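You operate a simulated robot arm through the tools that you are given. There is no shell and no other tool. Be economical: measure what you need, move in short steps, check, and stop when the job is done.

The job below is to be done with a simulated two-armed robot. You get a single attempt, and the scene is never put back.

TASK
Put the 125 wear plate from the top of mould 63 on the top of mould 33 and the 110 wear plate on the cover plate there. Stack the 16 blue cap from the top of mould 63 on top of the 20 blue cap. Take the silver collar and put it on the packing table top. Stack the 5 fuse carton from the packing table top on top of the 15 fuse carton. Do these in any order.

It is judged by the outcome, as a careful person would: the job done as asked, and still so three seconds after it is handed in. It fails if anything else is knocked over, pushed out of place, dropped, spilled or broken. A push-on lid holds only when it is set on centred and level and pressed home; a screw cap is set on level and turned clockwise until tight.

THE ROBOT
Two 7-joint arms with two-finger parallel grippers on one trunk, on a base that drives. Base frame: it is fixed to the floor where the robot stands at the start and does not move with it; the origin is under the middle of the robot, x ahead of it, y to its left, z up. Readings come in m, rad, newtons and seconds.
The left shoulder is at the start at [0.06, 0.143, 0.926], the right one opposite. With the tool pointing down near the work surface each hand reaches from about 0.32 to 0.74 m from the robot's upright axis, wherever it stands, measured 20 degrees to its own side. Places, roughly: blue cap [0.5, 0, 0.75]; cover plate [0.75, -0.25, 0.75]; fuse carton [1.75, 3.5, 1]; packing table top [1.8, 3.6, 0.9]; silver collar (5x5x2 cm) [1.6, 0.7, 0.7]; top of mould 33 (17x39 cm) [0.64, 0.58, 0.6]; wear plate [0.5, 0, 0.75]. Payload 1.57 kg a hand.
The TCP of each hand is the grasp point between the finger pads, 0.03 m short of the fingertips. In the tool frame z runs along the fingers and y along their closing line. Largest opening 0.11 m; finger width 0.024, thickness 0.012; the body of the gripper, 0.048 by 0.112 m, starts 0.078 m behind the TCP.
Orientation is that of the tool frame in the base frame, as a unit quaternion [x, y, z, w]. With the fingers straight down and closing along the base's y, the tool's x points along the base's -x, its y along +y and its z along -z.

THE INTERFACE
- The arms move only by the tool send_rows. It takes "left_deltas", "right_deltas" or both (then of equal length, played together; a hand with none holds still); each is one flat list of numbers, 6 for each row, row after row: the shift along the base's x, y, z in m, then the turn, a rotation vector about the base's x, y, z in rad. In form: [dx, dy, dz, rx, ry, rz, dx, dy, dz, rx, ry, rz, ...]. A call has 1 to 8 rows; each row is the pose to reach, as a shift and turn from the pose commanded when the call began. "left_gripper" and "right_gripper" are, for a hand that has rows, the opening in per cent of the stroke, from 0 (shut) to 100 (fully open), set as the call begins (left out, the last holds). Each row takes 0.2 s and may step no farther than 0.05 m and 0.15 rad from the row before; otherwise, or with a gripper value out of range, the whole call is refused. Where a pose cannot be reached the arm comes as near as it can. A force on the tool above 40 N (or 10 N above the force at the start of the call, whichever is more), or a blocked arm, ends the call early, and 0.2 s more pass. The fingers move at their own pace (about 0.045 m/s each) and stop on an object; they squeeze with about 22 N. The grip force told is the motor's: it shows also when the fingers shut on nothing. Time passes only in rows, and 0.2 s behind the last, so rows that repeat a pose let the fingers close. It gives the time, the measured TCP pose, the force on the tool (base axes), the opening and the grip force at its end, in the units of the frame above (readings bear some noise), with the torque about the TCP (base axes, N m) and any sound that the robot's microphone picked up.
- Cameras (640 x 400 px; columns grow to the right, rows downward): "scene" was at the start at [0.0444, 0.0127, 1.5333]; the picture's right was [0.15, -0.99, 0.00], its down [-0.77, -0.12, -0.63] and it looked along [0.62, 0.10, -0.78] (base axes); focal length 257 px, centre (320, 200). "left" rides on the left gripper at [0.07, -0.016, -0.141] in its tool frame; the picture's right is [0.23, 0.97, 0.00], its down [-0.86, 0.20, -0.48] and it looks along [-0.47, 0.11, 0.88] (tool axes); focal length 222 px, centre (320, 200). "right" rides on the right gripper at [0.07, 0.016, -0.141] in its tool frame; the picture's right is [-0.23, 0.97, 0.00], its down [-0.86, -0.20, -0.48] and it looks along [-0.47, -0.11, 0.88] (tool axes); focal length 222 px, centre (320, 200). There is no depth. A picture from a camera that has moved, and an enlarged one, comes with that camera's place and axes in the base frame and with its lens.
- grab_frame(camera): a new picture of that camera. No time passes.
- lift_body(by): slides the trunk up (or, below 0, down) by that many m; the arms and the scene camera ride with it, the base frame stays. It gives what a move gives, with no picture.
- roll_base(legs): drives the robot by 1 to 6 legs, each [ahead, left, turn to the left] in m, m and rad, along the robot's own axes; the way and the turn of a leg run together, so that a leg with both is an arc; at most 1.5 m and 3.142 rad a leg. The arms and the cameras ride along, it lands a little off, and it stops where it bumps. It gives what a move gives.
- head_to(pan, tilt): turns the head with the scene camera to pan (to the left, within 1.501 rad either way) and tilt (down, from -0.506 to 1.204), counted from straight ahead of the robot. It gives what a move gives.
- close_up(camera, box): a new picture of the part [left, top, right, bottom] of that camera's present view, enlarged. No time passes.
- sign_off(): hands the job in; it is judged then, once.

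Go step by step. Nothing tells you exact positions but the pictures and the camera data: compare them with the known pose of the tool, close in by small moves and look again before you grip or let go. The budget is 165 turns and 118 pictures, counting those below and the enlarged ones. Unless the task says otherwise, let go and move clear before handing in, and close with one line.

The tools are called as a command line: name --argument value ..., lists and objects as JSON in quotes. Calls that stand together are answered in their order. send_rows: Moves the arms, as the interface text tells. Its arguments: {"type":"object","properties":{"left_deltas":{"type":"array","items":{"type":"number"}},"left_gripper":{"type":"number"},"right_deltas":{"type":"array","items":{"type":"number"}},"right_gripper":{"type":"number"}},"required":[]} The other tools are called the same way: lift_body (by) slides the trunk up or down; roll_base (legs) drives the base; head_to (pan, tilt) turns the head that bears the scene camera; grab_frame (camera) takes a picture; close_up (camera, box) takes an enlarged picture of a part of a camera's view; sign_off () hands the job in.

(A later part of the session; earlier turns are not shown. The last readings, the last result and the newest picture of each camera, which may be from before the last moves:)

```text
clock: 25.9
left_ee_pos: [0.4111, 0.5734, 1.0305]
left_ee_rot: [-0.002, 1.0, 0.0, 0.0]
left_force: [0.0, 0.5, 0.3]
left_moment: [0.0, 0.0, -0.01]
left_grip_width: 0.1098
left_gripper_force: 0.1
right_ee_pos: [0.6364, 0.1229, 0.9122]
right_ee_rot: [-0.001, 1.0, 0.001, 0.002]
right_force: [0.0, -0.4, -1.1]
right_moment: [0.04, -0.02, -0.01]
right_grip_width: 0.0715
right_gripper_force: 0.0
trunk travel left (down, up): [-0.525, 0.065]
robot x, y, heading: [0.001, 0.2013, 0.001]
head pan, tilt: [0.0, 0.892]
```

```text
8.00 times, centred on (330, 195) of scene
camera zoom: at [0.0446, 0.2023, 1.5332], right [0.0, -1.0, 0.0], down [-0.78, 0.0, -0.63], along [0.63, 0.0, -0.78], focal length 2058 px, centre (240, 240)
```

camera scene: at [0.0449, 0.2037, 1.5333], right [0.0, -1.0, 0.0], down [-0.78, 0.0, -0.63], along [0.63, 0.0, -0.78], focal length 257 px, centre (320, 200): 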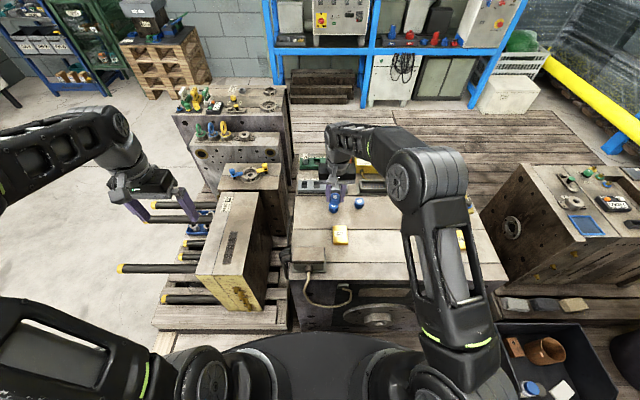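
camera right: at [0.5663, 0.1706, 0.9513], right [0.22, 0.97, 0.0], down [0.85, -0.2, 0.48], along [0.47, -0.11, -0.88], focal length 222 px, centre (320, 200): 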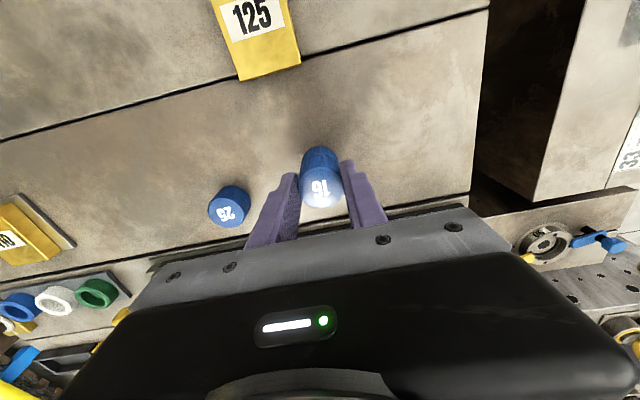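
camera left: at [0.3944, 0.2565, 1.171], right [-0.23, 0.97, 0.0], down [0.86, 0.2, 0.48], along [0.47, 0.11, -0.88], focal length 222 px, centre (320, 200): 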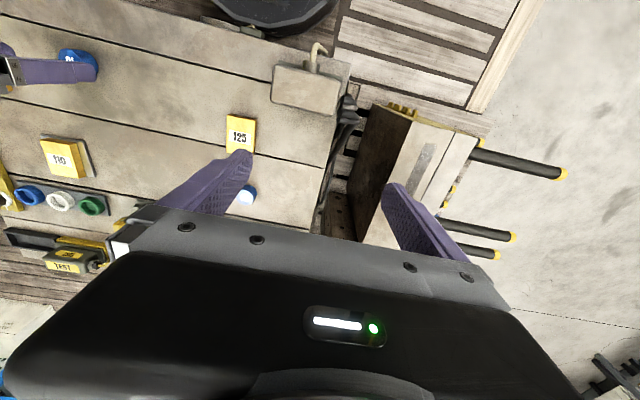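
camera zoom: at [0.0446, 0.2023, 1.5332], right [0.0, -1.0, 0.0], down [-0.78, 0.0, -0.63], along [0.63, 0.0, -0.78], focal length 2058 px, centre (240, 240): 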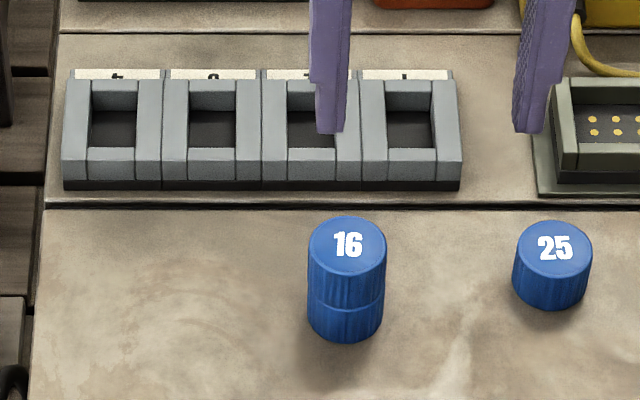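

The 16 cap stands squarely on the 20 cap. Now I retract the right hand and bring the left hand toward the 125 plate near (0.517, 0.134).

send_rows --right_deltas '[0, -0.02, 0.04, 0, 0, 0, -0.03, -0.04, 0.06, 0, 0, 0, -0.06, -0.07, 0.08, 0, 0, 0, -0.08, -0.1, 0.1, 0, 0, 0, -0.11, -0.13, 0.12, 0, 0, 0, -0.14, -0.16, 0.12, 0, 0, 0, -0.14, -0.17, 0.12, 0, 0, 0, -0.14, -0.17, 0.12, 0, 0, 0]' --left_deltas '[0.006, -0.045, 0, 0, 0, 0, 0.012, -0.09, 0, 0, 0, 0, 0.018, -0.135, 0, 0, 0, 0, 0.024, -0.18, 0, 0, 0, 0, 0.03, -0.225, 0, 0, 0, 0, 0.038, -0.27, -0.01, 0, 0, 0, 0.044, -0.315, -0.02, 0, 0, 0, 0.05, -0.354, -0.03, 0, 0, 0]'

send_rows --left_deltas '[0.02, -0.03, -0.03, 0, 0, 0, 0.04, -0.06, -0.06, 0, 0, 0, 0.055, -0.087, -0.095, 0, 0, 0, 0.056, -0.087, -0.14, 0, 0, 0]' --left_gripper 85

grab_frame --camera "left"

```text
clock: 27.8
left_ee_pos: [0.4612, 0.2191, 0.9988]
left_ee_rot: [-0.003, 1.0, 0.0, 0.001]
left_force: [-0.2, 0.3, -0.6]
left_moment: [0.02, -0.03, 0.0]
left_grip_width: 0.1099
left_gripper_force: 0.1
right_ee_pos: [0.4981, -0.049, 1.0329]
right_ee_rot: [-0.002, 1.0, 0.001, 0.002]
right_force: [0.3, -0.5, -0.2]
right_moment: [-0.02, -0.01, -0.04]
right_grip_width: 0.0713
right_gripper_force: 0.0
trunk travel left (down, up): [-0.525, 0.065]
robot x, y, heading: [0.003, 0.2036, 0.005]
head pan, tilt: [0.0, 0.892]
```

```text
clock: 28.8
left_ee_pos: [0.5182, 0.1315, 0.8608]
left_ee_rot: [-0.002, 1.0, 0.001, 0.0]
left_force: [-0.6, 0.3, -0.7]
left_moment: [-0.03, 0.02, -0.02]
left_grip_width: 0.0933
left_gripper_force: 0.0
right_ee_pos: [0.4996, -0.0481, 1.033]
right_ee_rot: [-0.002, 1.0, 0.0, 0.002]
right_force: [0.6, 1.0, -0.6]
right_moment: [0.0, -0.01, -0.03]
right_grip_width: 0.0716
right_gripper_force: 0.0
trunk travel left (down, up): [-0.525, 0.065]
robot x, y, heading: [0.0007, 0.2032, 0.001]
head pan, tilt: [0.0, 0.892]
```

```text
86 pictures are left
camera left: at [0.4486, 0.1166, 1.002], right [-0.23, 0.97, 0.0], down [0.85, 0.2, 0.48], along [0.47, 0.11, -0.88], focal length 222 px, centre (320, 200)
```

left: 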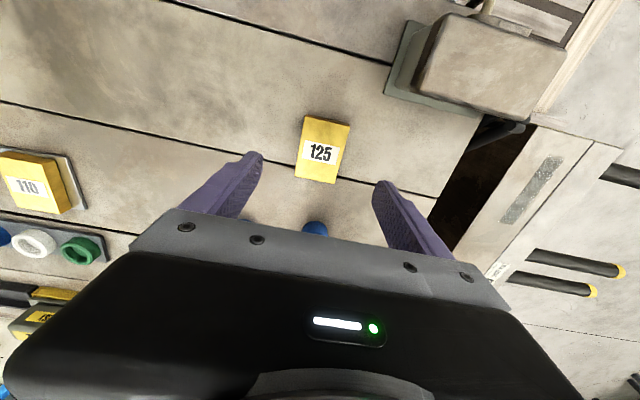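

send_rows --left_deltas '[0.001, 0.004, -0.04, 0, 0, 0, 0.001, 0.004, -0.08, 0, 0, 0, 0.001, 0.004, -0.087, 0, 0, 0]'

grab_frame --camera "left"

```text
clock: 29.6
left_ee_pos: [0.52, 0.1386, 0.7729]
left_ee_rot: [-0.002, 1.0, 0.0, 0.0]
left_force: [0.6, 0.6, 0.4]
left_moment: [0.01, 0.01, 0.0]
left_grip_width: 0.0935
left_gripper_force: 0.1
right_ee_pos: [0.4989, -0.0488, 1.0332]
right_ee_rot: [-0.002, 1.0, 0.001, 0.002]
right_force: [1.0, 0.4, 0.3]
right_moment: [0.02, -0.01, -0.02]
right_grip_width: 0.0715
right_gripper_force: 0.0
trunk travel left (down, up): [-0.525, 0.065]
robot x, y, heading: [-0.0005, 0.201, 0.001]
head pan, tilt: [0.0, 0.892]
```

```text
85 pictures are left
camera left: at [0.4495, 0.1225, 0.9131], right [-0.23, 0.97, 0.0], down [0.85, 0.2, 0.48], along [0.47, 0.11, -0.88], focal length 222 px, centre (320, 200)
```

left: 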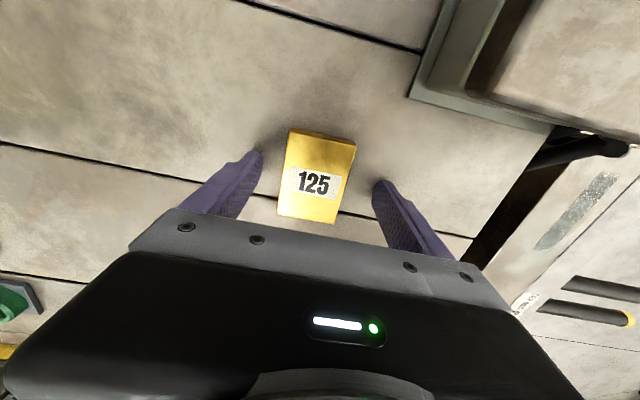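

send_rows --left_deltas '[0, -0.003, -0.001, 0, 0, 0, 0, -0.003, -0.001, 0, 0, 0, 0, -0.003, -0.001, 0, 0, 0, 0, -0.003, -0.001, 0, 0, 0, 0, -0.003, -0.001, 0, 0, 0]' --left_gripper 0

send_rows --left_deltas '[0, 0, 0.04, 0, 0, 0, 0, 0, 0.08, 0, 0, 0, 0, 0.02, 0.12, 0, 0, 0]'

grab_frame --camera "left"

head_to --pan 0.5 --tilt 0.892

grab_frame --camera "scene"

```text
clock: 30.8
left_ee_pos: [0.5202, 0.135, 0.7711]
left_ee_rot: [-0.002, 1.0, 0.0, 0.0]
left_force: [0.9, -2.4, 0.3]
left_moment: [-0.04, -0.06, -0.01]
left_grip_width: 0.0499
left_gripper_force: 21.9
right_ee_pos: [0.4985, -0.0481, 1.0312]
right_ee_rot: [-0.001, 1.0, 0.001, 0.002]
right_force: [-0.1, -0.5, 0.3]
right_moment: [0.03, 0.03, -0.03]
right_grip_width: 0.0715
right_gripper_force: 0.0
trunk travel left (down, up): [-0.525, 0.065]
robot x, y, heading: [-0.0003, 0.2008, 0.005]
head pan, tilt: [0.0, 0.892]
```

```text
clock: 31.6
left_ee_pos: [0.518, 0.1555, 0.8913]
left_ee_rot: [-0.002, 1.0, 0.0, -0.001]
left_force: [0.0, 1.1, -5.1]
left_moment: [0.01, -0.03, -0.01]
left_grip_width: 0.0498
left_gripper_force: 22.8
right_ee_pos: [0.4984, -0.0474, 1.0336]
right_ee_rot: [-0.002, 1.0, 0.0, 0.003]
right_force: [0.3, 0.2, 0.0]
right_moment: [-0.01, -0.01, 0.03]
right_grip_width: 0.0714
right_gripper_force: 0.0
trunk travel left (down, up): [-0.525, 0.065]
robot x, y, heading: [0.0015, 0.2023, 0.003]
head pan, tilt: [0.0, 0.892]
```

```text
84 pictures are left
camera left: at [0.4477, 0.1398, 1.0319], right [-0.23, 0.97, 0.0], down [0.85, 0.2, 0.48], along [0.46, 0.11, -0.88], focal length 222 px, centre (320, 200)
```

left: 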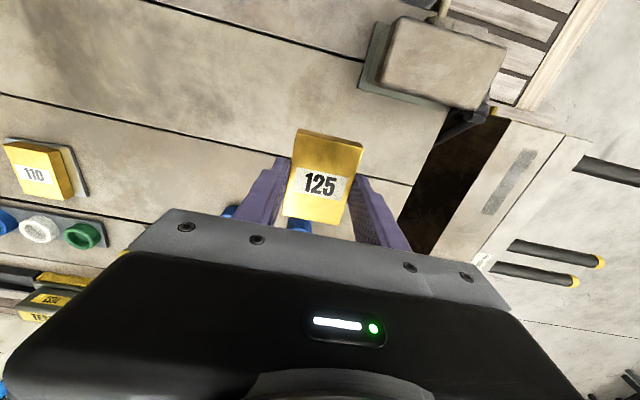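

```text
clock: 32.5
left_ee_pos: [0.5183, 0.1538, 0.8908]
left_ee_rot: [-0.002, 1.0, 0.0, 0.0]
left_force: [0.1, 0.0, -4.3]
left_moment: [0.01, 0.02, 0.01]
left_grip_width: 0.0498
left_gripper_force: 22.3
right_ee_pos: [0.4991, -0.047, 1.0313]
right_ee_rot: [-0.001, 1.0, 0.001, 0.001]
right_force: [-0.1, -0.1, -0.5]
right_moment: [0.03, 0.05, -0.01]
right_grip_width: 0.0713
right_gripper_force: 0.0
trunk travel left (down, up): [-0.525, 0.065]
robot x, y, heading: [-0.0028, 0.1995, 0.005]
head pan, tilt: [0.499, 0.892]
```

```text
83 pictures are left
camera scene: at [0.0363, 0.2393, 1.5332], right [0.48, -0.88, 0.0], down [-0.68, -0.37, -0.63], along [0.55, 0.3, -0.78], focal length 257 px, centre (320, 200)
```

scene: 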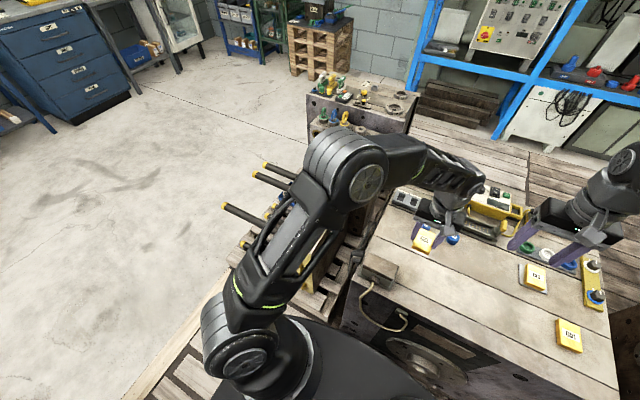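

The 125 plate is held. I raise it and roll the base another 0.15 m left to reach mould 33's top.

send_rows --left_deltas '[-0.01, 0.03, 0.03, 0, 0, 0, -0.02, 0.07, 0.05, 0, 0, 0, -0.02, 0.11, 0.07, 0, 0, 0]'

roll_base --legs '[[0, 0.15, 0]]'

grab_frame --camera "left"

```text
clock: 33.3
left_ee_pos: [0.4982, 0.2647, 0.9626]
left_ee_rot: [-0.002, 1.0, 0.0, -0.001]
left_force: [-0.9, 0.2, -4.3]
left_moment: [0.02, 0.0, 0.04]
left_grip_width: 0.0499
left_gripper_force: 22.3
right_ee_pos: [0.4982, -0.0477, 1.0327]
right_ee_rot: [-0.001, 1.0, 0.0, 0.002]
right_force: [0.1, -0.3, 0.0]
right_moment: [0.0, 0.01, 0.02]
right_grip_width: 0.0713
right_gripper_force: 0.0
trunk travel left (down, up): [-0.525, 0.065]
robot x, y, heading: [-0.002, 0.2008, 0.001]
head pan, tilt: [0.499, 0.892]
```

```text
clock: 34.6
left_ee_pos: [0.4986, 0.4142, 0.9637]
left_ee_rot: [-0.003, 1.0, -0.001, 0.001]
left_force: [-0.4, -0.4, -5.0]
left_moment: [-0.02, 0.04, 0.0]
left_grip_width: 0.0497
left_gripper_force: 22.1
right_ee_pos: [0.4979, 0.1028, 1.0326]
right_ee_rot: [-0.002, 1.0, 0.0, 0.001]
right_force: [-0.9, 0.4, 0.2]
right_moment: [-0.05, 0.01, -0.05]
right_grip_width: 0.0717
right_gripper_force: 0.0
trunk travel left (down, up): [-0.525, 0.065]
robot x, y, heading: [-0.0019, 0.3518, 0.006]
head pan, tilt: [0.499, 0.892]
```

```text
82 pictures are left
camera left: at [0.4292, 0.3987, 1.1036], right [-0.23, 0.97, 0.0], down [0.85, 0.2, 0.48], along [0.47, 0.11, -0.88], focal length 222 px, centre (320, 200)
```

left: 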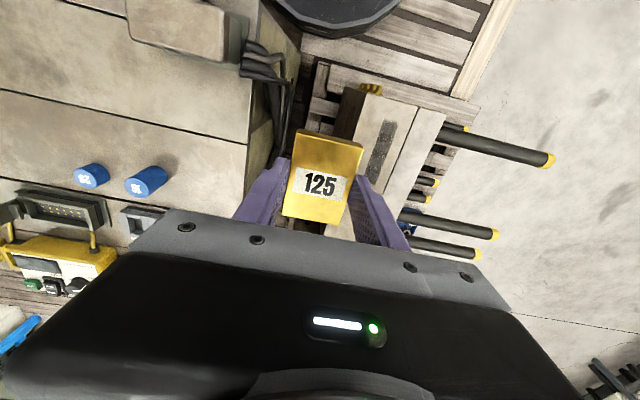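

send_rows --left_deltas '[0.03, 0.03, 0, 0, 0, 0, 0.06, 0.06, -0.01, 0, 0, 0, 0.09, 0.09, -0.03, 0, 0, 0, 0.12, 0.12, -0.05, 0, 0, 0, 0.15, 0.145, -0.08, 0, 0, 0, 0.175, 0.16, -0.115, 0, 0, 0, 0.186, 0.166, -0.15, 0, 0, 0, 0.186, 0.166, -0.164, 0, 0, 0]'

grab_frame --camera "left"

grab_frame --camera "scene"

```text
clock: 36.5
left_ee_pos: [0.6834, 0.5813, 0.7989]
left_ee_rot: [-0.001, 1.0, 0.0, -0.001]
left_force: [0.2, -0.3, -5.0]
left_moment: [-0.03, 0.04, 0.0]
left_grip_width: 0.0498
left_gripper_force: 21.4
right_ee_pos: [0.4971, 0.1008, 1.0317]
right_ee_rot: [-0.002, 1.0, 0.001, 0.002]
right_force: [0.5, 0.5, -0.7]
right_moment: [0.01, 0.0, 0.05]
right_grip_width: 0.0715
right_gripper_force: 0.0
trunk travel left (down, up): [-0.525, 0.065]
robot x, y, heading: [0.0044, 0.3496, 0.004]
head pan, tilt: [0.499, 0.892]
```

```text
81 pictures are left
camera left: at [0.6143, 0.5647, 0.9398], right [-0.23, 0.97, 0.0], down [0.85, 0.2, 0.48], along [0.46, 0.11, -0.88], focal length 222 px, centre (320, 200)
```

left: 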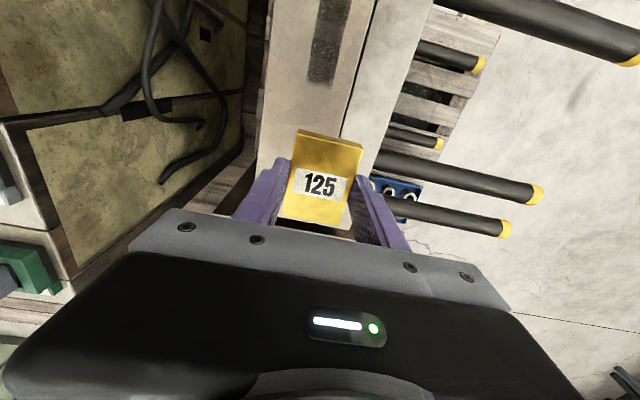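

```text
80 pictures are left
camera scene: at [0.0358, 0.389, 1.5333], right [0.48, -0.88, 0.0], down [-0.68, -0.38, -0.63], along [0.55, 0.3, -0.78], focal length 257 px, centre (320, 200)
```

scene: 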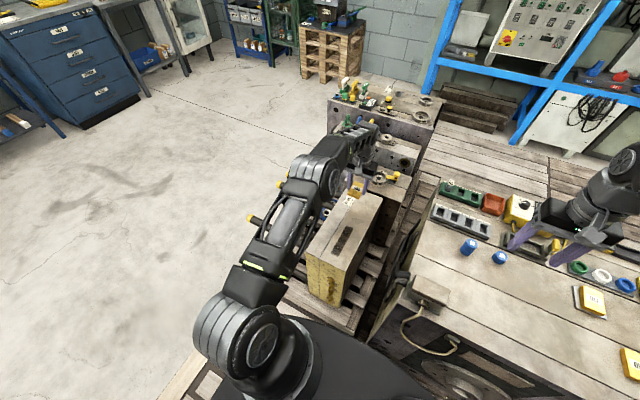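

Mould 33's top is seen: an inlay ends at x≈0.62 and a seam runs at y≈0.616, so I'll place the plate at about (0.683, 0.556). Lowering partway.

send_rows --left_deltas '[0.002, -0.025, 0, 0, 0, 0, 0.002, -0.025, -0.04, 0, 0, 0, 0.002, -0.025, -0.08, 0, 0, 0, 0.002, -0.025, -0.12, 0, 0, 0, 0.002, -0.025, -0.14, 0, 0, 0]'

grab_frame --camera "left"

close_up --camera "scene" --box '[270, 150, 430, 250]'

```text
clock: 37.6
left_ee_pos: [0.6816, 0.553, 0.659]
left_ee_rot: [-0.002, 1.0, 0.0, 0.0]
left_force: [0.9, -0.1, -4.6]
left_moment: [0.01, 0.01, -0.01]
left_grip_width: 0.0499
left_gripper_force: 22.4
left hand out of reach, approached as far as the arm can: row 5
right_ee_pos: [0.4986, 0.1006, 1.0327]
right_ee_rot: [-0.002, 1.0, 0.0, 0.001]
right_force: [0.1, 0.6, 0.1]
right_moment: [-0.02, 0.02, 0.0]
right_grip_width: 0.0714
right_gripper_force: 0.0
trunk travel left (down, up): [-0.525, 0.065]
robot x, y, heading: [0.0027, 0.355, 0.005]
head pan, tilt: [0.499, 0.892]
```

```text
79 pictures are left
camera left: at [0.612, 0.5377, 0.8001], right [-0.23, 0.97, 0.0], down [0.85, 0.2, 0.48], along [0.47, 0.11, -0.88], focal length 222 px, centre (320, 200)
```

left: 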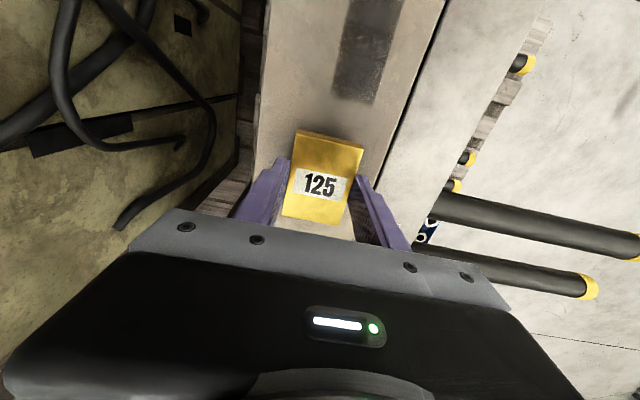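

```text
4.00 times, centred on (350, 200) of scene
camera zoom: at [0.0356, 0.3889, 1.5333], right [0.48, -0.88, 0.0], down [-0.68, -0.37, -0.63], along [0.55, 0.3, -0.78], focal length 1029 px, centre (200, 200)
```

zoom: 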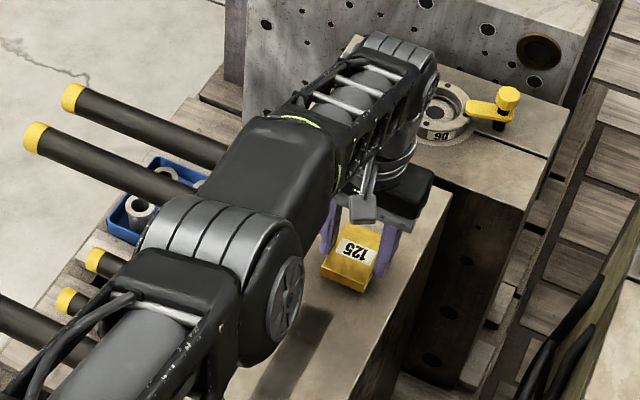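

The arm is at its reach limit, so I raise the hand, lower the trunk, and then descend.

send_rows --left_deltas '[0, 0, 0.04, 0, 0, 0, 0, 0, 0.08, 0, 0, 0, 0, 0, 0.11, 0, 0, 0]'

lift_body --by -0.1

grab_frame --camera "left"

```text
clock: 38.5
left_ee_pos: [0.6797, 0.5548, 0.7684]
left_ee_rot: [-0.001, 1.0, 0.0, -0.001]
left_force: [-0.1, 0.0, -4.8]
left_moment: [-0.01, 0.0, 0.02]
left_grip_width: 0.0499
left_gripper_force: 21.7
right_ee_pos: [0.4989, 0.1017, 1.0323]
right_ee_rot: [-0.002, 1.0, 0.001, 0.002]
right_force: [-0.8, 0.5, 0.3]
right_moment: [0.05, -0.04, 0.02]
right_grip_width: 0.0717
right_gripper_force: 0.1
trunk travel left (down, up): [-0.525, 0.065]
robot x, y, heading: [0.0017, 0.3499, 0.004]
head pan, tilt: [0.499, 0.892]
```

```text
clock: 39.8
left_ee_pos: [0.6814, 0.5549, 0.6696]
left_ee_rot: [-0.002, 1.0, 0.0, 0.0]
left_force: [0.5, -0.1, -4.3]
left_moment: [0.02, 0.04, -0.01]
left_grip_width: 0.0498
left_gripper_force: 22.1
right_ee_pos: [0.4978, 0.1014, 0.9323]
right_ee_rot: [-0.001, 1.0, 0.0, 0.002]
right_force: [-0.5, -0.2, 0.0]
right_moment: [0.02, -0.04, 0.01]
right_grip_width: 0.0714
right_gripper_force: 0.0
trunk travel left (down, up): [-0.425, 0.165]
robot x, y, heading: [-0.0012, 0.3499, 0.007]
head pan, tilt: [0.499, 0.892]
```

```text
77 pictures are left
camera left: at [0.6113, 0.539, 0.8101], right [-0.23, 0.97, 0.0], down [0.85, 0.2, 0.48], along [0.47, 0.11, -0.88], focal length 222 px, centre (320, 200)
```

left: 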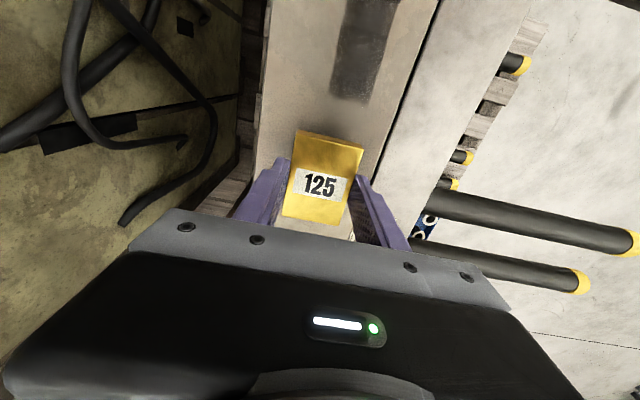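

send_rows --left_deltas '[0, 0, -0.015, 0, 0, 0, 0, 0, -0.03, 0, 0, 0]'

send_rows --left_deltas '[0, 0, -0.003, 0, 0, 0, 0, 0, -0.006, 0, 0, 0]'

send_rows --left_deltas '[0, 0, -0.003, 0, 0, 0]'

close_up --camera "scene" --box '[270, 100, 430, 200]'

```text
clock: 40.4
left_ee_pos: [0.6819, 0.5541, 0.642]
left_ee_rot: [-0.001, 1.0, 0.0, 0.001]
left_force: [-1.0, -0.9, 4.5]
left_moment: [-0.03, 0.34, -0.08]
left_grip_width: 0.0498
left_gripper_force: 22.2
right_ee_pos: [0.498, 0.1005, 0.9318]
right_ee_rot: [-0.002, 1.0, 0.001, 0.002]
right_force: [0.3, 0.4, 0.2]
right_moment: [-0.01, 0.0, 0.03]
right_grip_width: 0.0716
right_gripper_force: 0.1
trunk travel left (down, up): [-0.425, 0.165]
robot x, y, heading: [-0.0, 0.3493, 0.006]
head pan, tilt: [0.499, 0.892]
```

```text
clock: 41.0
left_ee_pos: [0.6832, 0.5535, 0.6398]
left_ee_rot: [-0.001, 1.0, 0.0, 0.004]
left_force: [-4.2, 1.5, 38.7]
left_moment: [-0.31, 0.96, -0.1]
left_grip_width: 0.0496
left_gripper_force: 22.1
right_ee_pos: [0.495, 0.1006, 0.9335]
right_ee_rot: [-0.002, 1.0, 0.001, 0.004]
right_force: [0.8, -0.4, 0.3]
right_moment: [0.04, -0.03, -0.03]
right_grip_width: 0.0717
right_gripper_force: 0.0
trunk travel left (down, up): [-0.425, 0.165]
robot x, y, heading: [-0.0008, 0.3521, 0.004]
head pan, tilt: [0.499, 0.892]
```

```text
clock: 41.4
left_ee_pos: [0.685, 0.5542, 0.6404]
left_ee_rot: [-0.003, 1.0, -0.001, 0.007]
left_force: [-4.7, 0.6, 20.2]
left_moment: [0.11, 0.63, 0.1]
left_grip_width: 0.0497
left_gripper_force: 22.2
right_ee_pos: [0.4972, 0.102, 0.9334]
right_ee_rot: [-0.003, 1.0, 0.001, 0.002]
right_force: [-0.1, 0.7, -1.4]
right_moment: [0.01, 0.01, -0.01]
right_grip_width: 0.0716
right_gripper_force: 0.1
trunk travel left (down, up): [-0.425, 0.165]
robot x, y, heading: [-0.0038, 0.3534, 0.004]
head pan, tilt: [0.499, 0.892]
stopped in row 1 (left hand): the force on the tool passed its limit (the readings are from after the stop); the commanded pose is now the measured one
```

```text
4.00 times, centred on (350, 150) of scene
camera zoom: at [0.0334, 0.3882, 1.433], right [0.48, -0.88, 0.0], down [-0.68, -0.37, -0.63], along [0.55, 0.3, -0.78], focal length 1029 px, centre (200, 400)
```

zoom: 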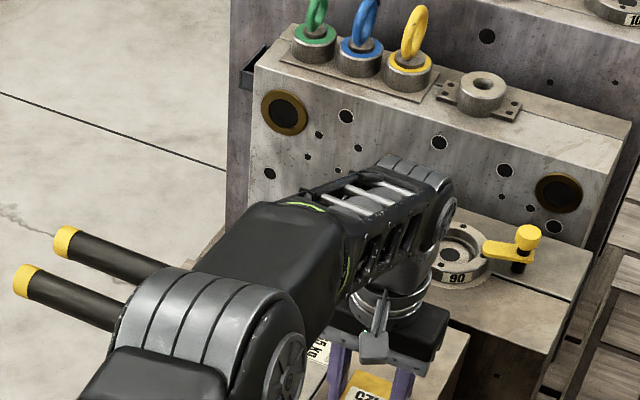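

Contact on mould 33 at z≈0.61. Relieve, release, rise.

send_rows --left_deltas '[-0.001, 0, 0.0015, 0, 0, 0]'

send_rows --left_deltas '[0, 0, 0.0, 0, 0, 0, 0, 0, 0, 0, 0, 0, 0, 0, 0.02, 0, 0, 0, 0, 0, 0.06, 0, 0, 0, -0.03, 0, 0.1, 0, 0, 0, -0.06, 0, 0.14, 0, 0, 0]' --left_gripper 75

grab_frame --camera "left"

```text
clock: 41.8
left_ee_pos: [0.6853, 0.5548, 0.6397]
left_ee_rot: [-0.001, 1.0, 0.0, 0.008]
left_force: [7.7, -0.2, 16.6]
left_moment: [0.0, 0.04, 0.08]
left_grip_width: 0.05
left_gripper_force: 22.0
right_ee_pos: [0.498, 0.1014, 0.9321]
right_ee_rot: [-0.001, 1.0, 0.001, 0.003]
right_force: [-0.4, 0.0, -0.5]
right_moment: [0.04, 0.04, 0.01]
right_grip_width: 0.0715
right_gripper_force: 0.0
trunk travel left (down, up): [-0.425, 0.165]
robot x, y, heading: [-0.0028, 0.3515, 0.002]
head pan, tilt: [0.499, 0.892]
```

```text
clock: 43.2
left_ee_pos: [0.6211, 0.556, 0.7791]
left_ee_rot: [-0.002, 1.0, 0.0, 0.004]
left_force: [-0.5, 0.2, 0.0]
left_moment: [0.0, -0.01, -0.01]
left_grip_width: 0.0827
left_gripper_force: 0.0
right_ee_pos: [0.4968, 0.1009, 0.9326]
right_ee_rot: [-0.002, 1.0, 0.0, 0.003]
right_force: [-0.6, -0.5, -0.2]
right_moment: [0.05, -0.03, 0.01]
right_grip_width: 0.0717
right_gripper_force: 0.0
trunk travel left (down, up): [-0.425, 0.165]
robot x, y, heading: [-0.0033, 0.3516, 0.001]
head pan, tilt: [0.499, 0.892]
```

```text
75 pictures are left
camera left: at [0.5501, 0.54, 0.9198], right [-0.23, 0.97, 0.0], down [0.85, 0.2, 0.48], along [0.47, 0.11, -0.87], focal length 222 px, centre (320, 200)
```

left: 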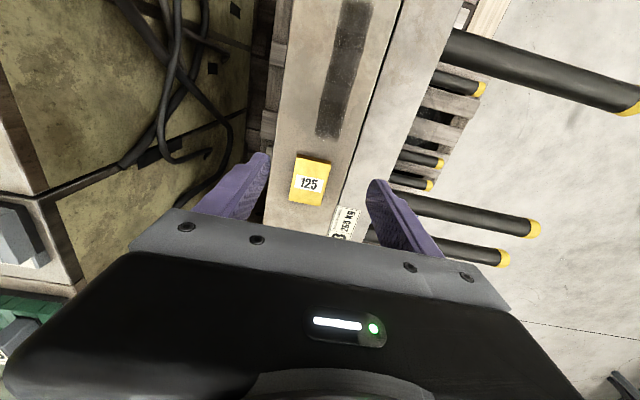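

The 125 plate is in place. Next I tuck the hands, raise the trunk, and look to the left for a driving route to the silver collar and packing table.

lift_body --by 0.1

send_rows --left_deltas '[-0.04, 0.01, 0.02, 0, 0, 0, -0.08, 0.02, 0.05, 0, 0, 0, -0.12, 0.03, 0.08, 0, 0, 0, -0.16, 0.04, 0.11, 0, 0, 0, -0.2, 0.04, 0.13, 0, 0, 0, -0.22, 0.04, 0.15, 0, 0, 0]' --right_deltas '[-0.02, 0, 0, 0, 0, 0, -0.04, 0, 0, 0, 0, 0, -0.06, 0, 0, 0, 0, 0, -0.08, 0, 0, 0, 0, 0, -0.1, 0, 0, 0, 0, 0, -0.1, 0, 0, 0, 0, 0]'

head_to --pan 1.5 --tilt 0.75

grab_frame --camera "scene"

head_to --pan 0.75 --tilt 0.4

grab_frame --camera "scene"

```text
clock: 44.5
left_ee_pos: [0.6223, 0.5554, 0.8789]
left_ee_rot: [-0.002, 1.0, 0.0, 0.005]
left_force: [0.5, -0.1, 0.0]
left_moment: [0.0, 0.03, -0.01]
left_grip_width: 0.0826
left_gripper_force: 0.0
right_ee_pos: [0.4973, 0.1006, 1.0319]
right_ee_rot: [-0.002, 1.0, 0.0, 0.001]
right_force: [-0.7, -0.7, -0.3]
right_moment: [-0.02, 0.01, 0.0]
right_grip_width: 0.0715
right_gripper_force: 0.1
trunk travel left (down, up): [-0.525, 0.065]
robot x, y, heading: [-0.0034, 0.3527, 0.003]
head pan, tilt: [0.499, 0.892]
```

```text
refused: row 2 steps farther than a row can; nothing moved
```

```text
clock: 45.8
left_ee_pos: [0.622, 0.5562, 0.8801]
left_ee_rot: [-0.001, 1.0, 0.0, 0.005]
left_force: [-0.1, -0.8, -0.2]
left_moment: [-0.01, -0.02, 0.03]
left_grip_width: 0.0825
left_gripper_force: 0.1
right_ee_pos: [0.4971, 0.102, 1.0326]
right_ee_rot: [-0.002, 1.0, 0.001, 0.002]
right_force: [-0.3, 1.0, 0.0]
right_moment: [0.05, 0.0, 0.03]
right_grip_width: 0.0713
right_gripper_force: 0.1
trunk travel left (down, up): [-0.525, 0.065]
robot x, y, heading: [-0.0015, 0.3533, 0.001]
head pan, tilt: [1.499, 0.75]
```

```text
74 pictures are left
camera scene: at [-0.0256, 0.4349, 1.5445], right [1.0, -0.07, 0.0], down [-0.05, -0.68, -0.73], along [0.05, 0.73, -0.68], focal length 257 px, centre (320, 200)
```

scene: 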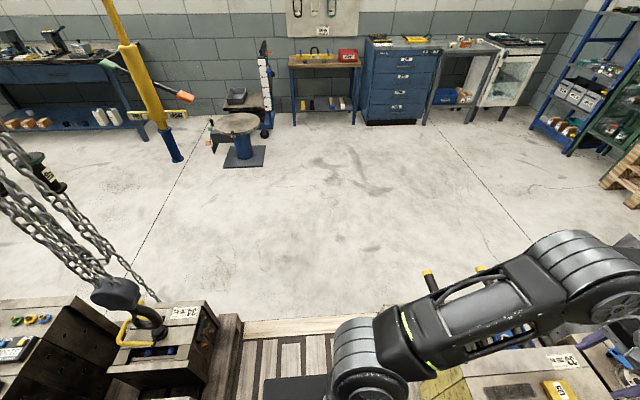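

```text
clock: 46.9
left_ee_pos: [0.6215, 0.5552, 0.8793]
left_ee_rot: [-0.002, 1.0, 0.0, 0.004]
left_force: [0.0, 0.1, -0.7]
left_moment: [-0.01, 0.02, 0.02]
left_grip_width: 0.0826
left_gripper_force: 0.1
right_ee_pos: [0.4973, 0.1017, 1.0324]
right_ee_rot: [-0.002, 1.0, 0.0, 0.002]
right_force: [-0.2, -0.1, 0.3]
right_moment: [-0.01, -0.01, -0.03]
right_grip_width: 0.0716
right_gripper_force: 0.0
trunk travel left (down, up): [-0.525, 0.065]
robot x, y, heading: [-0.0013, 0.3506, 0.0]
head pan, tilt: [0.75, 0.4]
```

```text
73 pictures are left
camera scene: at [0.0362, 0.4157, 1.5756], right [0.69, -0.73, 0.0], down [-0.28, -0.27, -0.92], along [0.67, 0.63, -0.39], focal length 257 px, centre (320, 200)
```

scene: 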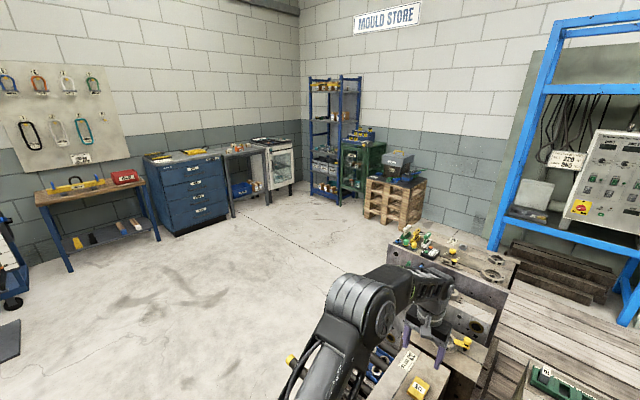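

The packing table stands beyond open floor, between the blue cabinet and the oven. I tuck the hands and then drive left out of the aisle.

send_rows --left_deltas '[-0.035, 0.005, 0.02, 0, 0, 0, -0.07, 0.01, 0.04, 0, 0, 0, -0.105, 0.02, 0.06, 0, 0, 0, -0.14, 0.03, 0.08, 0, 0, 0, -0.175, 0.03, 0.1, 0, 0, 0, -0.21, 0.03, 0.12, 0, 0, 0, -0.23, 0.03, 0.14, 0, 0, 0]' --right_deltas '[-0.02, 0, 0, 0, 0, 0, -0.04, 0, 0, 0, 0, 0, -0.06, 0, 0, 0, 0, 0, -0.08, 0, 0, 0, 0, 0, -0.1, 0, 0, 0, 0, 0, -0.1, 0, 0, 0, 0, 0, -0.1, 0, 0, 0, 0, 0]'

roll_base --legs '[[0, 1.4, 0]]'

head_to --pan -0.5 --tilt 0.55

grab_frame --camera "scene"

```text
clock: 48.5
left_ee_pos: [0.392, 0.5837, 1.0198]
left_ee_rot: [-0.002, 1.0, 0.0, 0.005]
left_force: [-0.7, -0.4, -0.3]
left_moment: [0.01, -0.02, 0.0]
left_grip_width: 0.0823
left_gripper_force: 0.1
right_ee_pos: [0.3963, 0.1022, 1.0322]
right_ee_rot: [-0.003, 1.0, 0.001, 0.002]
right_force: [0.0, 0.4, 0.1]
right_moment: [0.0, -0.06, 0.0]
right_grip_width: 0.0713
right_gripper_force: 0.1
trunk travel left (down, up): [-0.525, 0.065]
robot x, y, heading: [-0.0012, 0.3515, 0.007]
head pan, tilt: [0.75, 0.4]
```

```text
clock: 55.5
left_ee_pos: [0.4049, 1.9794, 1.0195]
left_ee_rot: [0.007, 1.0, -0.001, 0.003]
left_force: [0.7, 1.1, 0.1]
left_moment: [0.0, -0.02, 0.0]
left_grip_width: 0.0824
left_gripper_force: 0.2
right_ee_pos: [0.4007, 1.4962, 1.0323]
right_ee_rot: [0.007, 1.0, 0.0, 0.002]
right_force: [-0.1, -0.8, 0.4]
right_moment: [-0.01, -0.01, 0.0]
right_grip_width: 0.0715
right_gripper_force: 0.0
trunk travel left (down, up): [-0.525, 0.065]
robot x, y, heading: [0.0057, 1.7473, -0.018]
head pan, tilt: [0.75, 0.4]
```

```text
clock: 56.9
left_ee_pos: [0.4047, 1.9808, 1.0208]
left_ee_rot: [0.007, 1.0, 0.0, 0.004]
left_force: [0.8, 0.1, 0.0]
left_moment: [0.0, -0.02, -0.01]
left_grip_width: 0.0825
left_gripper_force: 0.0
right_ee_pos: [0.401, 1.4957, 1.033]
right_ee_rot: [0.009, 1.0, 0.001, 0.003]
right_force: [-0.1, -0.5, 0.4]
right_moment: [-0.01, 0.02, -0.03]
right_grip_width: 0.0715
right_gripper_force: 0.0
trunk travel left (down, up): [-0.525, 0.065]
robot x, y, heading: [0.0063, 1.7564, -0.013]
head pan, tilt: [-0.499, 0.55]
```

```text
72 pictures are left
camera scene: at [0.0546, 1.7105, 1.5619], right [-0.49, -0.87, 0.0], down [-0.46, 0.26, -0.85], along [0.74, -0.42, -0.52], focal length 257 px, centre (320, 200)
```

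scene: 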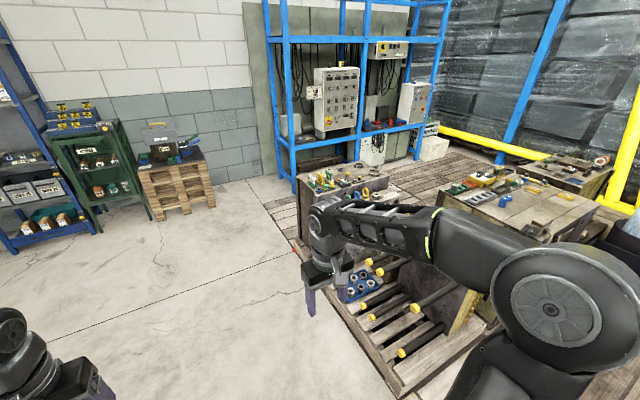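

Floor is clear. I drive ahead 2.1 m and turn to face back toward the collar's mould.

roll_base --legs '[[1.05, 0, 0.01], [1.05, 0, 0], [0, 0, -2.2]]'

head_to --pan 0.0 --tilt 0.7

grab_frame --camera "scene"

```text
clock: 72.5
left_ee_pos: [2.021, 1.2877, 1.0186]
left_ee_rot: [0.9, 0.437, -0.004, 0.002]
left_force: [-0.3, 0.0, -0.5]
left_moment: [-0.01, -0.01, 0.01]
left_grip_width: 0.0823
left_gripper_force: 0.0
right_ee_pos: [1.6392, 1.5849, 1.0332]
right_ee_rot: [0.9, 0.436, -0.001, 0.002]
right_force: [0.3, -0.4, 0.8]
right_moment: [-0.01, 0.0, -0.02]
right_grip_width: 0.0715
right_gripper_force: 0.0
trunk travel left (down, up): [-0.525, 0.065]
robot x, y, heading: [2.0829, 1.7418, -2.238]
head pan, tilt: [-0.499, 0.55]
```

```text
clock: 73.4
left_ee_pos: [2.0201, 1.2891, 1.0188]
left_ee_rot: [0.899, 0.437, -0.004, 0.002]
left_force: [0.0, 0.1, 0.4]
left_moment: [-0.02, -0.02, 0.02]
left_grip_width: 0.0825
left_gripper_force: 0.1
right_ee_pos: [1.6386, 1.5844, 1.0324]
right_ee_rot: [0.9, 0.436, 0.0, 0.002]
right_force: [0.5, 0.6, -0.6]
right_moment: [-0.02, -0.01, -0.02]
right_grip_width: 0.0714
right_gripper_force: 0.0
trunk travel left (down, up): [-0.525, 0.065]
robot x, y, heading: [2.0802, 1.7435, -2.238]
head pan, tilt: [0.0, 0.7]
```

```text
71 pictures are left
camera scene: at [2.0473, 1.6993, 1.5488], right [-0.78, 0.62, 0.0], down [0.4, 0.51, -0.77], along [-0.47, -0.6, -0.64], focal length 257 px, centre (320, 200)
```

scene: 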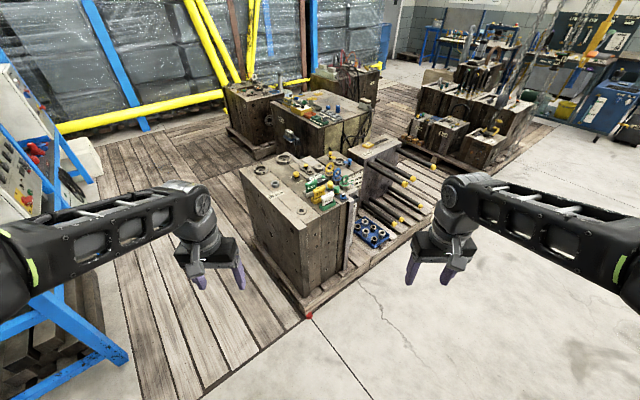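

close_up --camera "scene" --box '[220, 130, 380, 230]'

```text
4.00 times, centred on (300, 180) of scene
camera zoom: at [2.0473, 1.6993, 1.5488], right [-0.78, 0.62, 0.0], down [0.4, 0.51, -0.77], along [-0.47, -0.6, -0.64], focal length 1029 px, centre (400, 280)
```

zoom: 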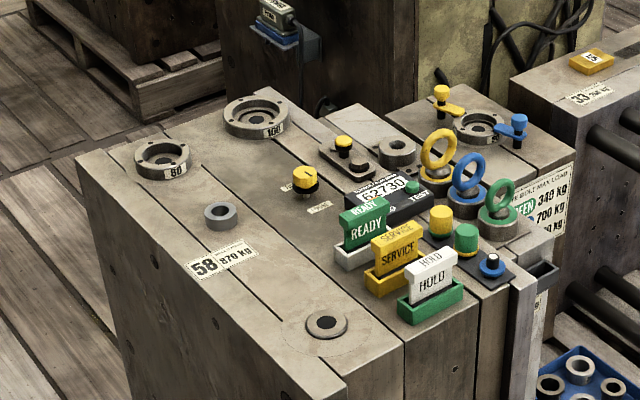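

The collar is the small grey ring standing on mould 58 at about (1.548, 0.681, 0.73). I move the base beside that mould's back corner, facing it.

roll_base --legs '[[0, 0, -0.5], [0.27, 0.58, 0]]'

head_to --pan 0.3 --tilt 0.85

grab_frame --camera "scene"

grab_frame --camera "left"

```text
clock: 78.5
left_ee_pos: [1.7762, 0.7342, 1.0196]
left_ee_rot: [0.982, 0.19, -0.004, 0.001]
left_force: [0.1, -0.4, 0.3]
left_moment: [0.0, 0.0, 0.03]
left_grip_width: 0.0828
left_gripper_force: 0.0
right_ee_pos: [1.593, 1.1823, 1.0337]
right_ee_rot: [0.982, 0.189, -0.002, 0.002]
right_force: [0.0, -0.5, -0.6]
right_moment: [0.05, 0.01, 0.0]
right_grip_width: 0.0715
right_gripper_force: 0.1
trunk travel left (down, up): [-0.525, 0.065]
robot x, y, heading: [2.0537, 1.0965, -2.76]
head pan, tilt: [0.0, 0.7]
```

```text
clock: 79.3
left_ee_pos: [1.7748, 0.7349, 1.0203]
left_ee_rot: [0.982, 0.19, -0.005, 0.001]
left_force: [-0.4, 0.9, 0.5]
left_moment: [0.0, 0.0, 0.01]
left_grip_width: 0.0824
left_gripper_force: 0.0
right_ee_pos: [1.5934, 1.182, 1.0327]
right_ee_rot: [0.982, 0.189, -0.002, 0.002]
right_force: [-0.2, -0.4, -0.3]
right_moment: [-0.03, -0.01, -0.02]
right_grip_width: 0.0716
right_gripper_force: 0.1
trunk travel left (down, up): [-0.525, 0.065]
robot x, y, heading: [2.0555, 1.0956, -2.763]
head pan, tilt: [0.3, 0.85]
```

```text
69 pictures are left
camera scene: at [2.0208, 1.0599, 1.5365], right [-0.63, 0.78, 0.0], down [0.58, 0.47, -0.66], along [-0.51, -0.42, -0.75], focal length 257 px, centre (320, 200)
```

scene: 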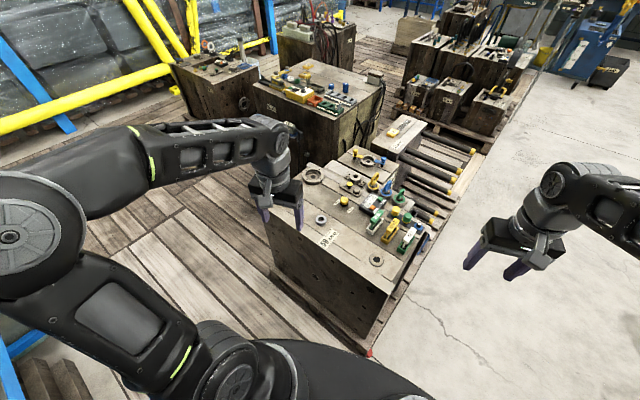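

```text
68 pictures are left
camera left: at [1.8346, 0.7773, 1.1594], right [0.57, -0.82, 0.0], down [-0.72, -0.5, 0.49], along [-0.4, -0.28, -0.87], focal length 222 px, centre (320, 200)
```

left: 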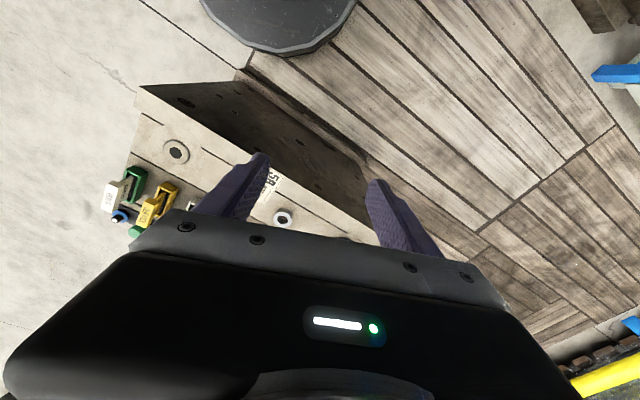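

send_rows --left_deltas '[-0.035, -0.008, -0.025, 0, 0, 0, -0.07, -0.016, -0.05, 0, 0, 0, -0.105, -0.025, -0.075, 0, 0, 0, -0.14, -0.035, -0.1, 0, 0, 0, -0.175, -0.045, -0.13, 0, 0, 0, -0.205, -0.05, -0.15, 0, 0, 0, -0.23, -0.055, -0.17, 0, 0, 0]' --left_gripper 85

grab_frame --camera "left"

```text
clock: 80.9
left_ee_pos: [1.5436, 0.6784, 0.8478]
left_ee_rot: [0.982, 0.19, -0.003, 0.001]
left_force: [0.5, -0.3, 0.2]
left_moment: [0.03, -0.06, 0.01]
left_grip_width: 0.0936
left_gripper_force: 0.0
right_ee_pos: [1.5923, 1.1827, 1.0327]
right_ee_rot: [0.982, 0.189, -0.001, 0.001]
right_force: [-0.7, 0.2, 0.2]
right_moment: [0.04, -0.03, 0.04]
right_grip_width: 0.0714
right_gripper_force: 0.0
trunk travel left (down, up): [-0.525, 0.065]
robot x, y, heading: [2.059, 1.0964, -2.765]
head pan, tilt: [0.3, 0.85]
```

```text
67 pictures are left
camera left: at [1.6034, 0.7209, 0.9888], right [0.57, -0.82, 0.0], down [-0.72, -0.5, 0.48], along [-0.4, -0.28, -0.87], focal length 222 px, centre (320, 200)
```

left: 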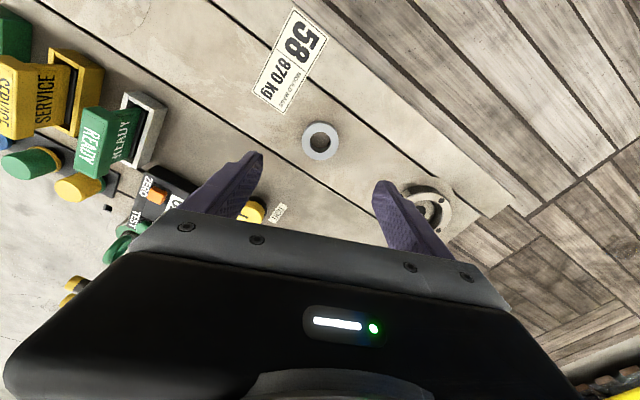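

send_rows --left_deltas '[0.005, 0.004, -0.04, 0, 0, 0, 0.005, 0.004, -0.075, 0, 0, 0]'

grab_frame --camera "left"

```text
clock: 81.5
left_ee_pos: [1.5491, 0.6841, 0.7735]
left_ee_rot: [0.982, 0.19, -0.004, 0.001]
left_force: [-0.3, 0.1, -1.4]
left_moment: [0.01, -0.04, -0.01]
left_grip_width: 0.0935
left_gripper_force: 0.1
right_ee_pos: [1.5913, 1.1821, 1.0325]
right_ee_rot: [0.982, 0.189, -0.002, 0.0]
right_force: [0.0, -0.3, -0.2]
right_moment: [0.02, 0.01, -0.01]
right_grip_width: 0.0717
right_gripper_force: 0.1
trunk travel left (down, up): [-0.525, 0.065]
robot x, y, heading: [2.0605, 1.0994, -2.762]
head pan, tilt: [0.3, 0.85]
```

```text
66 pictures are left
camera left: at [1.6096, 0.727, 0.9145], right [0.57, -0.82, 0.0], down [-0.72, -0.5, 0.49], along [-0.4, -0.28, -0.87], focal length 222 px, centre (320, 200)
```

left: 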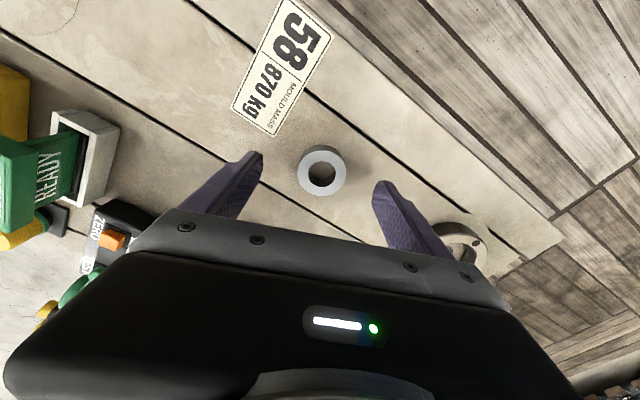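

send_rows --left_deltas '[0, 0, -0.015, 0, 0, 0, 0, 0, -0.022, 0, 0, 0]'

send_rows --left_deltas '[0, 0, -0.003, 0, 0, 0, 0, 0, -0.005, 0, 0, 0]'

grab_frame --camera "left"

```text
clock: 82.1
left_ee_pos: [1.5522, 0.6847, 0.7517]
left_ee_rot: [0.982, 0.19, -0.005, 0.001]
left_force: [0.4, -0.3, -0.3]
left_moment: [0.02, -0.02, -0.01]
left_grip_width: 0.0934
left_gripper_force: 0.3
right_ee_pos: [1.592, 1.1823, 1.0325]
right_ee_rot: [0.982, 0.19, -0.001, 0.001]
right_force: [-0.2, 0.3, 1.1]
right_moment: [0.0, -0.01, 0.0]
right_grip_width: 0.0715
right_gripper_force: 0.0
trunk travel left (down, up): [-0.525, 0.065]
robot x, y, heading: [2.0565, 1.0984, -2.76]
head pan, tilt: [0.3, 0.85]
```

```text
clock: 82.7
left_ee_pos: [1.5501, 0.6837, 0.7506]
left_ee_rot: [0.982, 0.19, -0.006, 0.001]
left_force: [5.9, 0.0, 23.0]
left_moment: [0.41, -0.3, -0.28]
left_grip_width: 0.0931
left_gripper_force: 0.1
right_ee_pos: [1.5948, 1.1838, 1.0328]
right_ee_rot: [0.982, 0.189, -0.004, 0.001]
right_force: [0.8, 0.2, -0.1]
right_moment: [-0.04, 0.03, -0.01]
right_grip_width: 0.0715
right_gripper_force: 0.0
trunk travel left (down, up): [-0.525, 0.065]
robot x, y, heading: [2.0545, 1.0961, -2.763]
head pan, tilt: [0.3, 0.85]
```

```text
65 pictures are left
camera left: at [1.6108, 0.7269, 0.89], right [0.57, -0.82, 0.0], down [-0.71, -0.5, 0.49], along [-0.4, -0.28, -0.87], focal length 222 px, centre (320, 200)
```

left: 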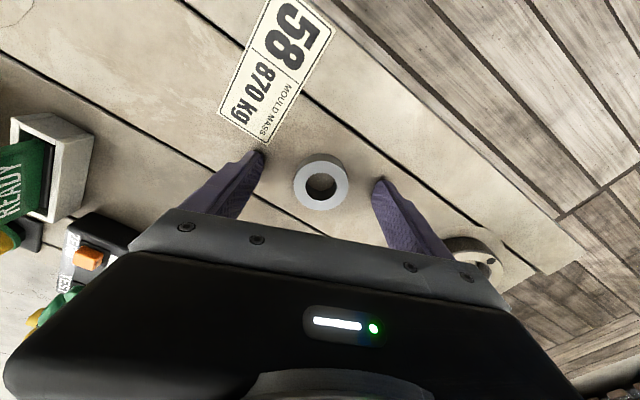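

Fingertips touch the surface (z≈0.72). I raise 3 mm and close on the collar.

send_rows --left_deltas '[0, 0, 0.006, 0, 0, 0]'

send_rows --left_deltas '[0, 0, 0, 0, 0, 0, 0, 0, 0, 0, 0, 0, 0, 0, 0, 0, 0, 0, 0, 0, 0, 0, 0, 0, 0, 0, 0, 0, 0, 0]' --left_gripper 0

send_rows --left_deltas '[0, 0, 0.04, 0, 0, 0, 0, 0, 0.08, 0, 0, 0, 0.02, 0.01, 0.12, 0, 0, 0, 0.05, 0.02, 0.15, 0, 0, 0]'

grab_frame --camera "left"

```text
clock: 83.1
left_ee_pos: [1.5507, 0.6839, 0.7521]
left_ee_rot: [0.982, 0.188, -0.004, 0.001]
left_force: [0.3, -0.4, 0.5]
left_moment: [-0.01, -0.04, 0.03]
left_grip_width: 0.0935
left_gripper_force: 0.1
right_ee_pos: [1.5922, 1.1829, 1.0321]
right_ee_rot: [0.982, 0.189, -0.002, 0.0]
right_force: [-0.2, -0.5, 0.4]
right_moment: [0.0, 0.01, 0.0]
right_grip_width: 0.0716
right_gripper_force: 0.0
trunk travel left (down, up): [-0.525, 0.065]
robot x, y, heading: [2.0575, 1.0958, -2.762]
head pan, tilt: [0.3, 0.85]
```

```text
clock: 84.3
left_ee_pos: [1.5511, 0.6838, 0.7531]
left_ee_rot: [0.982, 0.19, -0.004, 0.001]
left_force: [-0.3, -0.1, -0.7]
left_moment: [0.01, 0.02, 0.01]
left_grip_width: 0.0407
left_gripper_force: 22.0
right_ee_pos: [1.5926, 1.1828, 1.033]
right_ee_rot: [0.982, 0.188, -0.001, 0.001]
right_force: [-0.8, 0.4, -0.8]
right_moment: [0.0, -0.02, 0.02]
right_grip_width: 0.0717
right_gripper_force: 0.0
trunk travel left (down, up): [-0.525, 0.065]
robot x, y, heading: [2.0585, 1.1015, -2.766]
head pan, tilt: [0.3, 0.85]
```

```text
clock: 85.3
left_ee_pos: [1.6016, 0.7036, 0.9032]
left_ee_rot: [0.982, 0.189, -0.004, 0.0]
left_force: [0.3, 1.0, -1.5]
left_moment: [0.0, 0.03, 0.06]
left_grip_width: 0.0406
left_gripper_force: 22.5
right_ee_pos: [1.5933, 1.1823, 1.0318]
right_ee_rot: [0.982, 0.189, -0.002, 0.001]
right_force: [-0.3, -0.9, 0.1]
right_moment: [-0.04, 0.01, -0.02]
right_grip_width: 0.0715
right_gripper_force: 0.1
trunk travel left (down, up): [-0.525, 0.065]
robot x, y, heading: [2.0552, 1.0954, -2.762]
head pan, tilt: [0.3, 0.85]
```

```text
64 pictures are left
camera left: at [1.6608, 0.7459, 1.0434], right [0.57, -0.82, 0.0], down [-0.72, -0.5, 0.49], along [-0.4, -0.28, -0.87], focal length 222 px, centre (320, 200)
```

left: 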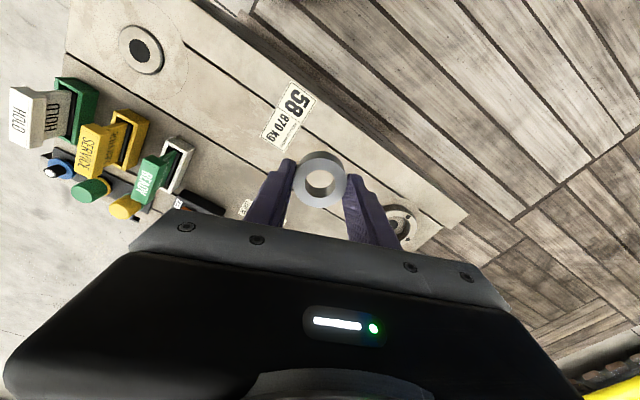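

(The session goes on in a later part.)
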